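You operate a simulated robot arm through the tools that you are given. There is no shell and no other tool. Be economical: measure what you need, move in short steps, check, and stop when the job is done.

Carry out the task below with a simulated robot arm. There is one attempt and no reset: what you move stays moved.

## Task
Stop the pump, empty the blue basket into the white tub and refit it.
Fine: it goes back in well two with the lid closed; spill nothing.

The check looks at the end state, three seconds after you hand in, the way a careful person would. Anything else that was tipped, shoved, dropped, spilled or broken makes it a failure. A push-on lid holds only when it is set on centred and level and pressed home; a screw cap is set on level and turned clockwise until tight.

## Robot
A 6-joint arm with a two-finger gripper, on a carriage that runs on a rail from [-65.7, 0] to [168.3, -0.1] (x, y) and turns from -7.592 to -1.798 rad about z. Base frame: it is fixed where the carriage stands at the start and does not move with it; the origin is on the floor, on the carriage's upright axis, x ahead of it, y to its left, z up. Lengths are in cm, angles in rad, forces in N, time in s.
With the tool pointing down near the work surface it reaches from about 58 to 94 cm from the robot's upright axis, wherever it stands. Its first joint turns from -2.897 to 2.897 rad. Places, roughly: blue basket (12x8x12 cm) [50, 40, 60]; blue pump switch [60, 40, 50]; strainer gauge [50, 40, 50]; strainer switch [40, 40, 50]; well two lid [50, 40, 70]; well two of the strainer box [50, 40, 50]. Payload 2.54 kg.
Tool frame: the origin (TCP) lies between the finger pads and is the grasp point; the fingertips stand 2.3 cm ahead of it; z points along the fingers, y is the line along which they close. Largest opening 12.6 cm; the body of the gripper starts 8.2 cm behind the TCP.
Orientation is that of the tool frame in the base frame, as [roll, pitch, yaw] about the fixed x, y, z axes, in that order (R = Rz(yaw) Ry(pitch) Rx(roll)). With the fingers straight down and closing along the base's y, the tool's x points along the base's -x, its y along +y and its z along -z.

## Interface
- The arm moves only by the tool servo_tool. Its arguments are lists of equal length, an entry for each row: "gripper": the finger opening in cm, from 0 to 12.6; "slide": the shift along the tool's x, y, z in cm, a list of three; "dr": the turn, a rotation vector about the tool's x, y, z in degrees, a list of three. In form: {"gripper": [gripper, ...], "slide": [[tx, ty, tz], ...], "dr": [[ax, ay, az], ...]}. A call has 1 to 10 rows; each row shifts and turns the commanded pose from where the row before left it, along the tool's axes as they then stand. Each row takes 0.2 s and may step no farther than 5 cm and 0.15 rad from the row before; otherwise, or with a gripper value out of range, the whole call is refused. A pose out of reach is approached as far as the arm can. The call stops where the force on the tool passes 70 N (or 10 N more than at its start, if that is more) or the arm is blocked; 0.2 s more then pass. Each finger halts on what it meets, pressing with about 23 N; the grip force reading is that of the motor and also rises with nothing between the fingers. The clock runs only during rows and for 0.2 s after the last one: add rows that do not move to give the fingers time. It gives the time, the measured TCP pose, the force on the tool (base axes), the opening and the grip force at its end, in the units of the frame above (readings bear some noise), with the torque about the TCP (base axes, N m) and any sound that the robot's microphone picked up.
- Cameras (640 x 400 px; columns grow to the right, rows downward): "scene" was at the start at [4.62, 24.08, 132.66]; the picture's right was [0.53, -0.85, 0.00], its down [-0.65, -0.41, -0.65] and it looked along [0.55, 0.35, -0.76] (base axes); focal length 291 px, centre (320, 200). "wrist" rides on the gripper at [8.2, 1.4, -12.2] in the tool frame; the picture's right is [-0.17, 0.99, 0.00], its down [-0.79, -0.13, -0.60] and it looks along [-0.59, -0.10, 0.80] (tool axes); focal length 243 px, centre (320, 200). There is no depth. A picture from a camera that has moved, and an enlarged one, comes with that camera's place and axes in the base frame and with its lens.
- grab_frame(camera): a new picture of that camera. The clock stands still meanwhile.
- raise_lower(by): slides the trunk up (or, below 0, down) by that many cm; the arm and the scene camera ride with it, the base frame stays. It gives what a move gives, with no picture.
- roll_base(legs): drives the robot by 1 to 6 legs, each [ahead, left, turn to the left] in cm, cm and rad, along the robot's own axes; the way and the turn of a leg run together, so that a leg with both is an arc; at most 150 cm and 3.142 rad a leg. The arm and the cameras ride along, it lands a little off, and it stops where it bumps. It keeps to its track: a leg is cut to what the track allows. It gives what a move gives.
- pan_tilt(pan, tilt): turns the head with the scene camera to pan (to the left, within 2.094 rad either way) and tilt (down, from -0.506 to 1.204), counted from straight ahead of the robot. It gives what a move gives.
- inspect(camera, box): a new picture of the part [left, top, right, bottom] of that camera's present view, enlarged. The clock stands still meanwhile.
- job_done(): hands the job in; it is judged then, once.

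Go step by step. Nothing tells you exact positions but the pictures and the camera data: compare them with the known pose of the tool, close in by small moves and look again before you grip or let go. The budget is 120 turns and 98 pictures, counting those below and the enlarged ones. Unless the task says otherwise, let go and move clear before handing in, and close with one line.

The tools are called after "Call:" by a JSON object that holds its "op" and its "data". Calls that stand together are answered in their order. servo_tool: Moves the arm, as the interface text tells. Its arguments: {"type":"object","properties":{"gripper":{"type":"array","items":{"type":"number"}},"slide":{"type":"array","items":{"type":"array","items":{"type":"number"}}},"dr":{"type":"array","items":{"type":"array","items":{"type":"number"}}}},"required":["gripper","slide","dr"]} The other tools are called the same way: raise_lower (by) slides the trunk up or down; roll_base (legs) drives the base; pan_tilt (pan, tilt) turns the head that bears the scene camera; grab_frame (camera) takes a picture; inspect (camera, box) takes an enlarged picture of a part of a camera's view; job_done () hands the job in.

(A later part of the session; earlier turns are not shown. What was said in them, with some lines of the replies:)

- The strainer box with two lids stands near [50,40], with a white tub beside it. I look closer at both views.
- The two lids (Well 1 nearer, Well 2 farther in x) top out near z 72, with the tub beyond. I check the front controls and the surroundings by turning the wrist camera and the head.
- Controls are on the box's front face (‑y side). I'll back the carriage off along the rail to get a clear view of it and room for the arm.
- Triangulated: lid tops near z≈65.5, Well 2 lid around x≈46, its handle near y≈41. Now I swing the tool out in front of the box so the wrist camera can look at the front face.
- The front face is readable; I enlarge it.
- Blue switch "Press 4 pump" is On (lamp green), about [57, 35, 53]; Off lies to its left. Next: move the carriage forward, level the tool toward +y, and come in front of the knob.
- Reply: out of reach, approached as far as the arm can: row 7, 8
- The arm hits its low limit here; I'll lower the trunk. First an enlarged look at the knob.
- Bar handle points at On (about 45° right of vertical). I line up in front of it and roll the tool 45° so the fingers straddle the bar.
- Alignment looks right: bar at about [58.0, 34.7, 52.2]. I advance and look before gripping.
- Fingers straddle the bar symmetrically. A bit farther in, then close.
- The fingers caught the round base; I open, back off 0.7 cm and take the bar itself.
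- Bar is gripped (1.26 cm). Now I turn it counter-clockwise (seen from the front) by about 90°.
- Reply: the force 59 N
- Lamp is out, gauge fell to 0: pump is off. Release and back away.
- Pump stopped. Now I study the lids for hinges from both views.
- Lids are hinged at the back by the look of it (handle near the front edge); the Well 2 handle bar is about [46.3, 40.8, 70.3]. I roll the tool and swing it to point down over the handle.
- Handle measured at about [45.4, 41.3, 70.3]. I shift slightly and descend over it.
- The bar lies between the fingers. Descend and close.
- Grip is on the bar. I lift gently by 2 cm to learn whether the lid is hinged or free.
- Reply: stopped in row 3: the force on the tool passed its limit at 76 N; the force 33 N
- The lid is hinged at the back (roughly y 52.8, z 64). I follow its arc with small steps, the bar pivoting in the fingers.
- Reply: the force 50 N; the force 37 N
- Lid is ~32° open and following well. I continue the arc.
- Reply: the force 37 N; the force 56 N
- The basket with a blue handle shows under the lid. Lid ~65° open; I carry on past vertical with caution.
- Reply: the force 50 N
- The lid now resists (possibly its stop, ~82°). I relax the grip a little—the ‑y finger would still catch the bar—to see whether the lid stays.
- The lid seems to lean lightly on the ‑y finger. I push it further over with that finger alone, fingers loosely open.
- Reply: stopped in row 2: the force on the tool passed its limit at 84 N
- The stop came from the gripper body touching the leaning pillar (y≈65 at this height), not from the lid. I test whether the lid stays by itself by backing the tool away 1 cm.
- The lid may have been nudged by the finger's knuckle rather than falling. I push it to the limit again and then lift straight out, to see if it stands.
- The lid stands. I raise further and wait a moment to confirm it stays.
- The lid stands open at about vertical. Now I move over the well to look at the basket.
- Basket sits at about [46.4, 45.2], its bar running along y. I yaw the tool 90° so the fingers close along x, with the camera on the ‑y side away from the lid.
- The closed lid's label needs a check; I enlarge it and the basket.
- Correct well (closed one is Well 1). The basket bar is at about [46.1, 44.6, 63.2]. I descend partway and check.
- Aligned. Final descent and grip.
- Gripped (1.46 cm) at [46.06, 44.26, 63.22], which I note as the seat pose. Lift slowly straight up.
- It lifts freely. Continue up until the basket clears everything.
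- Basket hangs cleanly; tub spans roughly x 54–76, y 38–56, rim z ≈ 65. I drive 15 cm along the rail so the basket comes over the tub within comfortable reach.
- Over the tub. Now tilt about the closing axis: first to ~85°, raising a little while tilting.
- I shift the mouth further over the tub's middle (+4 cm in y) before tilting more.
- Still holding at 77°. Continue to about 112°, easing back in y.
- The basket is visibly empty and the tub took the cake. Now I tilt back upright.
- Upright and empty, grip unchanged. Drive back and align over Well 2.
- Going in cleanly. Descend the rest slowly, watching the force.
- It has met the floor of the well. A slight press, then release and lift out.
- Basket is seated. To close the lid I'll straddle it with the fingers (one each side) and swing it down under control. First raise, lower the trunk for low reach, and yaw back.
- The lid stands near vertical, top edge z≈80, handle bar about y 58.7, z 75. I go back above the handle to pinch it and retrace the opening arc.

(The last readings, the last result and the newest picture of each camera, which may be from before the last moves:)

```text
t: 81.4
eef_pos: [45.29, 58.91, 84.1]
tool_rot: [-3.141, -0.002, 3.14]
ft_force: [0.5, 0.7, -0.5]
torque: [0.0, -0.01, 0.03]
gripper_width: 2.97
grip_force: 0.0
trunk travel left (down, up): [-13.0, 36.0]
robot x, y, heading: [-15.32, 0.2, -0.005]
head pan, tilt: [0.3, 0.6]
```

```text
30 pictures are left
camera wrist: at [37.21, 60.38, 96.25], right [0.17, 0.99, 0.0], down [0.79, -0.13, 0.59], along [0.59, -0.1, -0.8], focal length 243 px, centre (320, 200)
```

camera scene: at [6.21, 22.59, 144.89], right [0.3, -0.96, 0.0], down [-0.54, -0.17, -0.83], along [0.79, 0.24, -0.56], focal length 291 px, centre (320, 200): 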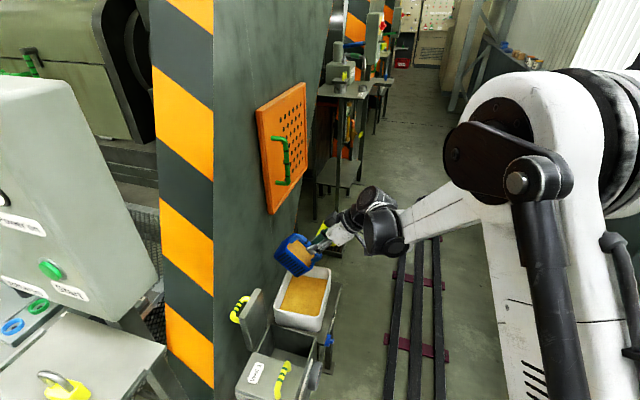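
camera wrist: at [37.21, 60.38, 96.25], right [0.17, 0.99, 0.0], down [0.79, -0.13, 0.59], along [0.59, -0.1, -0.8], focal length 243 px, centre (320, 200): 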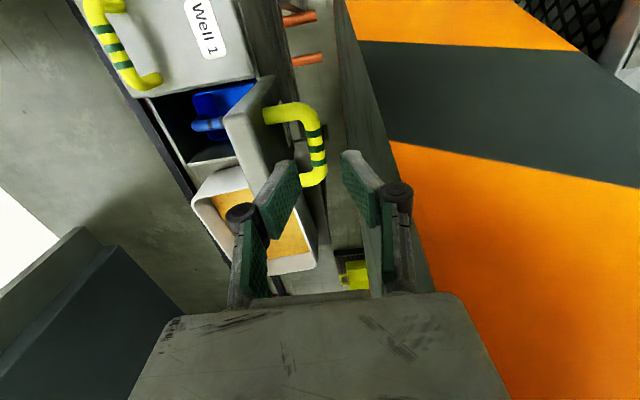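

Bar is centred between the fingers. Descend to it.

Call:
{"op": "servo_tool", "data": {"gripper": [3, 3, 3, 3], "slide": [[0, -0.1, 2.2], [0, 0, 2.2], [0, 0, 2.2], [0, 0, 2.0]], "dr": [[0, 0, 0], [0, 0, 0], [0, 0, 0], [0, 0, 0]]}}

Call:
{"op": "grab_frame", "data": {"camera": "wrist"}}

```text
t: 82.4
eef_pos: [45.3, 58.81, 75.41]
tool_rot: [3.141, -0.003, 3.141]
ft_force: [0.5, 0.9, -0.5]
torque: [-0.02, 0.0, 0.06]
gripper_width: 2.97
grip_force: 0.1
trunk travel left (down, up): [-13.0, 36.0]
robot x, y, heading: [-15.25, 0.02, 0.003]
head pan, tilt: [0.3, 0.6]
```

```text
29 pictures are left
camera wrist: at [37.23, 60.2, 87.61], right [0.17, 0.99, 0.0], down [0.79, -0.13, 0.59], along [0.59, -0.1, -0.8], focal length 243 px, centre (320, 200)
```

wrist: 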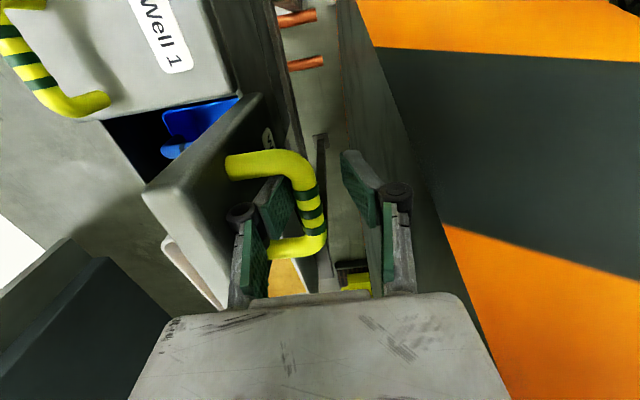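

Bar between the pads. Close on it.

Call:
{"op": "servo_tool", "data": {"gripper": [2.4, 1.6, 0.8, 0, 0], "slide": [[0, -0.3, -0.4], [0, 0, 0], [0, 0, 0], [0, 0, 0], [0, 0, 0]], "dr": [[0, 0, 0], [0, 0, 0], [0, 0, 0], [0, 0, 0], [0, 0, 0]]}}

Call:
{"op": "inspect", "data": {"camera": "wrist", "box": [200, 120, 440, 300]}}

```text
t: 83.6
eef_pos: [45.36, 58.49, 75.76]
tool_rot: [-3.139, -0.004, 3.138]
ft_force: [-10.0, -18.1, -15.5]
torque: [-1.11, -0.17, -1.1]
gripper_width: 0.59
grip_force: 30.4
trunk travel left (down, up): [-13.0, 36.0]
robot x, y, heading: [-15.29, -0.08, 0.004]
head pan, tilt: [0.3, 0.6]
```

```text
2.22 times, centred on (320, 210) of wrist
camera zoom: at [37.28, 59.79, 87.95], right [0.17, 0.99, 0.0], down [0.79, -0.13, 0.59], along [0.59, -0.1, -0.8], focal length 539 px, centre (320, 178)
```

zoom: 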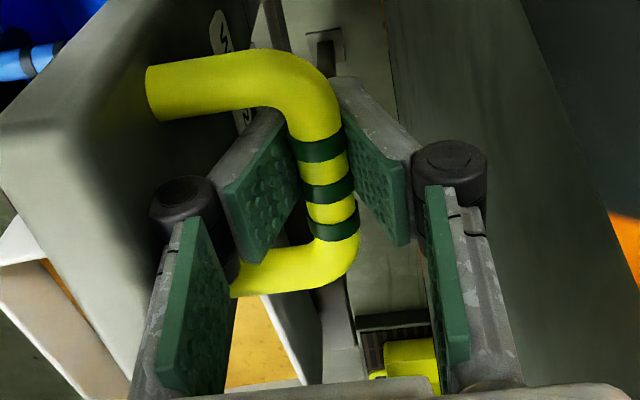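

Firm grip. Now I retrace the arc toward closed.

Call:
{"op": "servo_tool", "data": {"gripper": [0, 0, 0, 0, 0, 0], "slide": [[0, -0.97, -0.6], [0, -1.42, -0.35], [0, -1.44, -0.18], [0, -1.46, -0.02], [0, -1.44, 0.13], [0, -1.43, 0.27]], "dr": [[0, 0, 0], [0, 0, 0], [0, 0, 0], [0, 0, 0], [0, 0, 0], [0, 0, 0]]}}

```text
t: 85.0
eef_pos: [45.43, 50.35, 76.56]
tool_rot: [-3.142, -0.005, 3.141]
ft_force: [4.9, 3.6, -11.6]
torque: [0.08, 0.35, -0.57]
gripper_width: 0.59
grip_force: 29.5
trunk travel left (down, up): [-13.0, 36.0]
robot x, y, heading: [-15.19, -0.11, 0.0]
head pan, tilt: [0.3, 0.6]
```

Call:
{"op": "servo_tool", "data": {"gripper": [0, 0, 0, 0, 0, 0], "slide": [[0, -1.4, 0.33], [0, -1.34, 0.57], [0, -1.28, 0.7], [0, -1.19, 0.84], [0, -1.1, 0.95], [0, -0.99, 1.07]], "dr": [[0, 0, 0], [0, 0, 0], [0, 0, 0], [0, 0, 0], [0, 0, 0], [0, 0, 0]]}}

Call:
{"op": "grab_frame", "data": {"camera": "wrist"}}

```text
t: 86.4
eef_pos: [45.29, 43.18, 72.16]
tool_rot: [-3.141, -0.004, -3.14]
ft_force: [-2.4, 11.6, -9.6]
torque: [-0.05, 0.19, -0.05]
gripper_width: 0.61
grip_force: 28.4
trunk travel left (down, up): [-13.0, 36.0]
robot x, y, heading: [-15.4, 0.01, 0.001]
head pan, tilt: [0.3, 0.6]
```

```text
27 pictures are left
camera wrist: at [37.18, 44.5, 84.28], right [0.17, 0.99, 0.0], down [0.79, -0.13, 0.59], along [0.59, -0.1, -0.8], focal length 243 px, centre (320, 200)
```

wrist: 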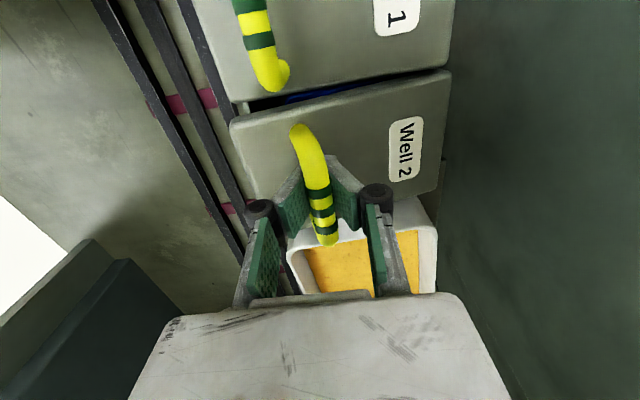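

Nearly down; finish the last ~11° and press lightly.

Call:
{"op": "servo_tool", "data": {"gripper": [0, 0, 0, 0, 0], "slide": [[0, -0.65, 0.75], [0, -0.6, 0.75], [0, -0.5, 0.6], [0, 0, 0.2], [0, 0, 0.1]], "dr": [[0, 0, 0], [0, 0, 0], [0, 0, 0], [0, 0, 0], [0, 0, 0]]}}

Call:
{"op": "grab_frame", "data": {"camera": "wrist"}}

Call:
{"op": "inspect", "data": {"camera": "scene", "box": [200, 180, 400, 390]}}

```text
t: 87.6
eef_pos: [45.32, 41.53, 69.57]
tool_rot: [-3.141, -0.003, 3.141]
ft_force: [-1.9, 36.8, -17.5]
torque: [-0.09, -0.31, 0.27]
gripper_width: 0.59
grip_force: 29.2
trunk travel left (down, up): [-13.0, 36.0]
robot x, y, heading: [-15.43, 0.14, 0.0]
head pan, tilt: [0.3, 0.6]
```

```text
26 pictures are left
camera wrist: at [37.19, 42.84, 81.8], right [0.17, 0.99, 0.0], down [0.79, -0.13, 0.59], along [0.59, -0.1, -0.8], focal length 243 px, centre (320, 200)
```

wrist: 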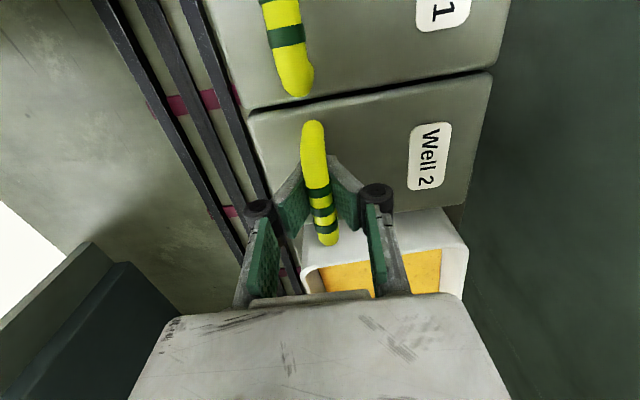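

```text
1.90 times, centred on (300, 285) of scene
camera zoom: at [-8.59, 22.81, 132.84], right [0.3, -0.96, 0.0], down [-0.54, -0.17, -0.82], along [0.79, 0.24, -0.57], focal length 554 px, centre (358, 38)
```

zoom: 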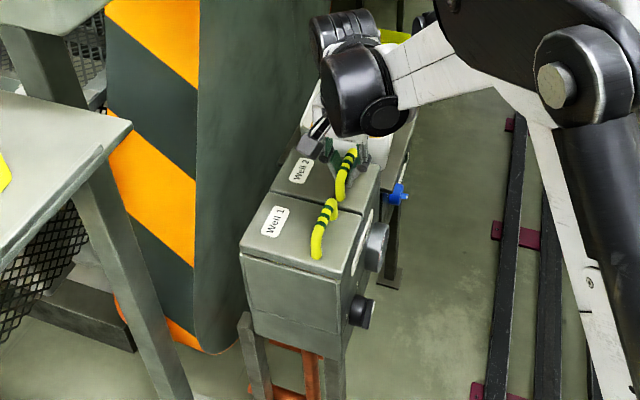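

Lid is down flush. Release, lift clear, and check.

Call:
{"op": "servo_tool", "data": {"gripper": [2, 4, 5, 5, 5, 5, 5, 5], "slide": [[0, 0, 0], [0, 0, 0], [0, 0, 0], [0, 0, -2], [0, 0, -4], [0, 0, -4], [0, -3, -4], [0, -4, -3]], "dr": [[0, 0, 0], [0, 0, 0], [0, 0, 0], [0, 0, 0], [0, 0, 0], [0, 0, 0], [0, 0, 0], [0, 0, 0]]}}

Call:
{"op": "grab_frame", "data": {"camera": "wrist"}}

Call:
{"op": "inspect", "data": {"camera": "scene", "box": [220, 230, 360, 390]}}

```text
t: 89.4
eef_pos: [45.6, 34.52, 86.85]
tool_rot: [3.141, -0.003, 3.141]
ft_force: [-0.1, 0.1, -0.9]
torque: [-0.04, 0.03, -0.03]
gripper_width: 5.0
grip_force: 0.0
trunk travel left (down, up): [-13.0, 36.0]
robot x, y, heading: [-15.12, 0.52, 0.0]
head pan, tilt: [0.3, 0.6]
```

```text
24 pictures are left
camera wrist: at [37.35, 35.87, 99.09], right [0.17, 0.99, 0.0], down [0.79, -0.13, 0.59], along [0.59, -0.1, -0.8], focal length 243 px, centre (320, 200)
```

wrist: 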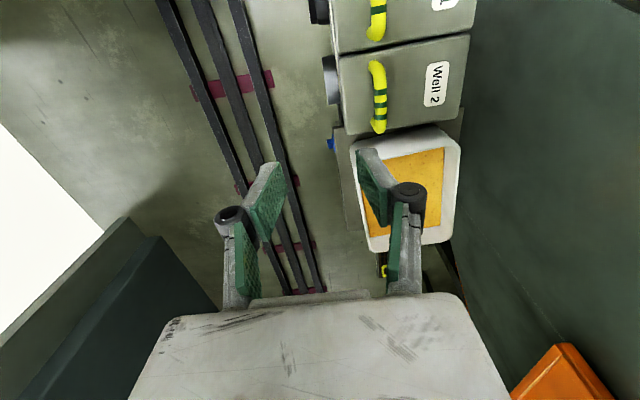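

```text
2.50 times, centred on (290, 310) of scene
camera zoom: at [-8.63, 22.67, 132.88], right [0.3, -0.96, 0.0], down [-0.54, -0.17, -0.82], along [0.79, 0.24, -0.57], focal length 727 px, centre (395, -75)
```

zoom: 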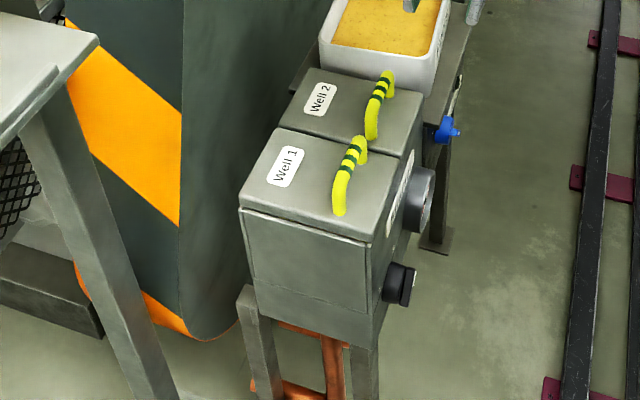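

Call:
{"op": "inspect", "data": {"camera": "wrist", "box": [300, 0, 500, 270]}}

```text
1.48 times, centred on (400, 135) of wrist
camera zoom: at [37.35, 35.87, 99.09], right [0.17, 0.99, 0.0], down [0.79, -0.13, 0.59], along [0.59, -0.1, -0.8], focal length 359 px, centre (202, 296)
```

zoom: 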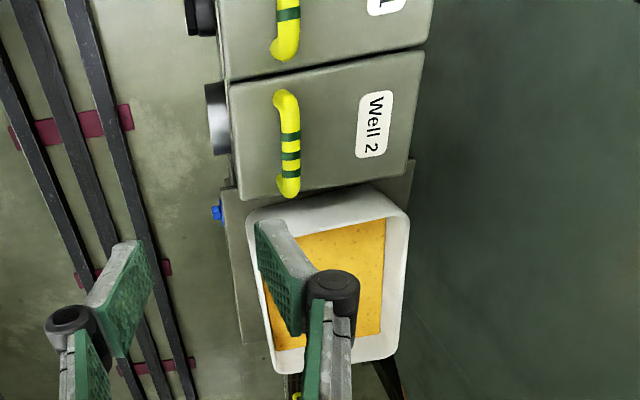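

Lid of Well 2 lies flush with Well 1's, no spill is visible around the tub or box, the pump is off and the arm is clear. Handing in.

Call:
{"op": "job_done", "data": {}}

```text
The job is handed in.
```

The pump is off, and I emptied the blue basket into the white tub and put it back in well two with the lid closed. I saw no spill in the pictures.
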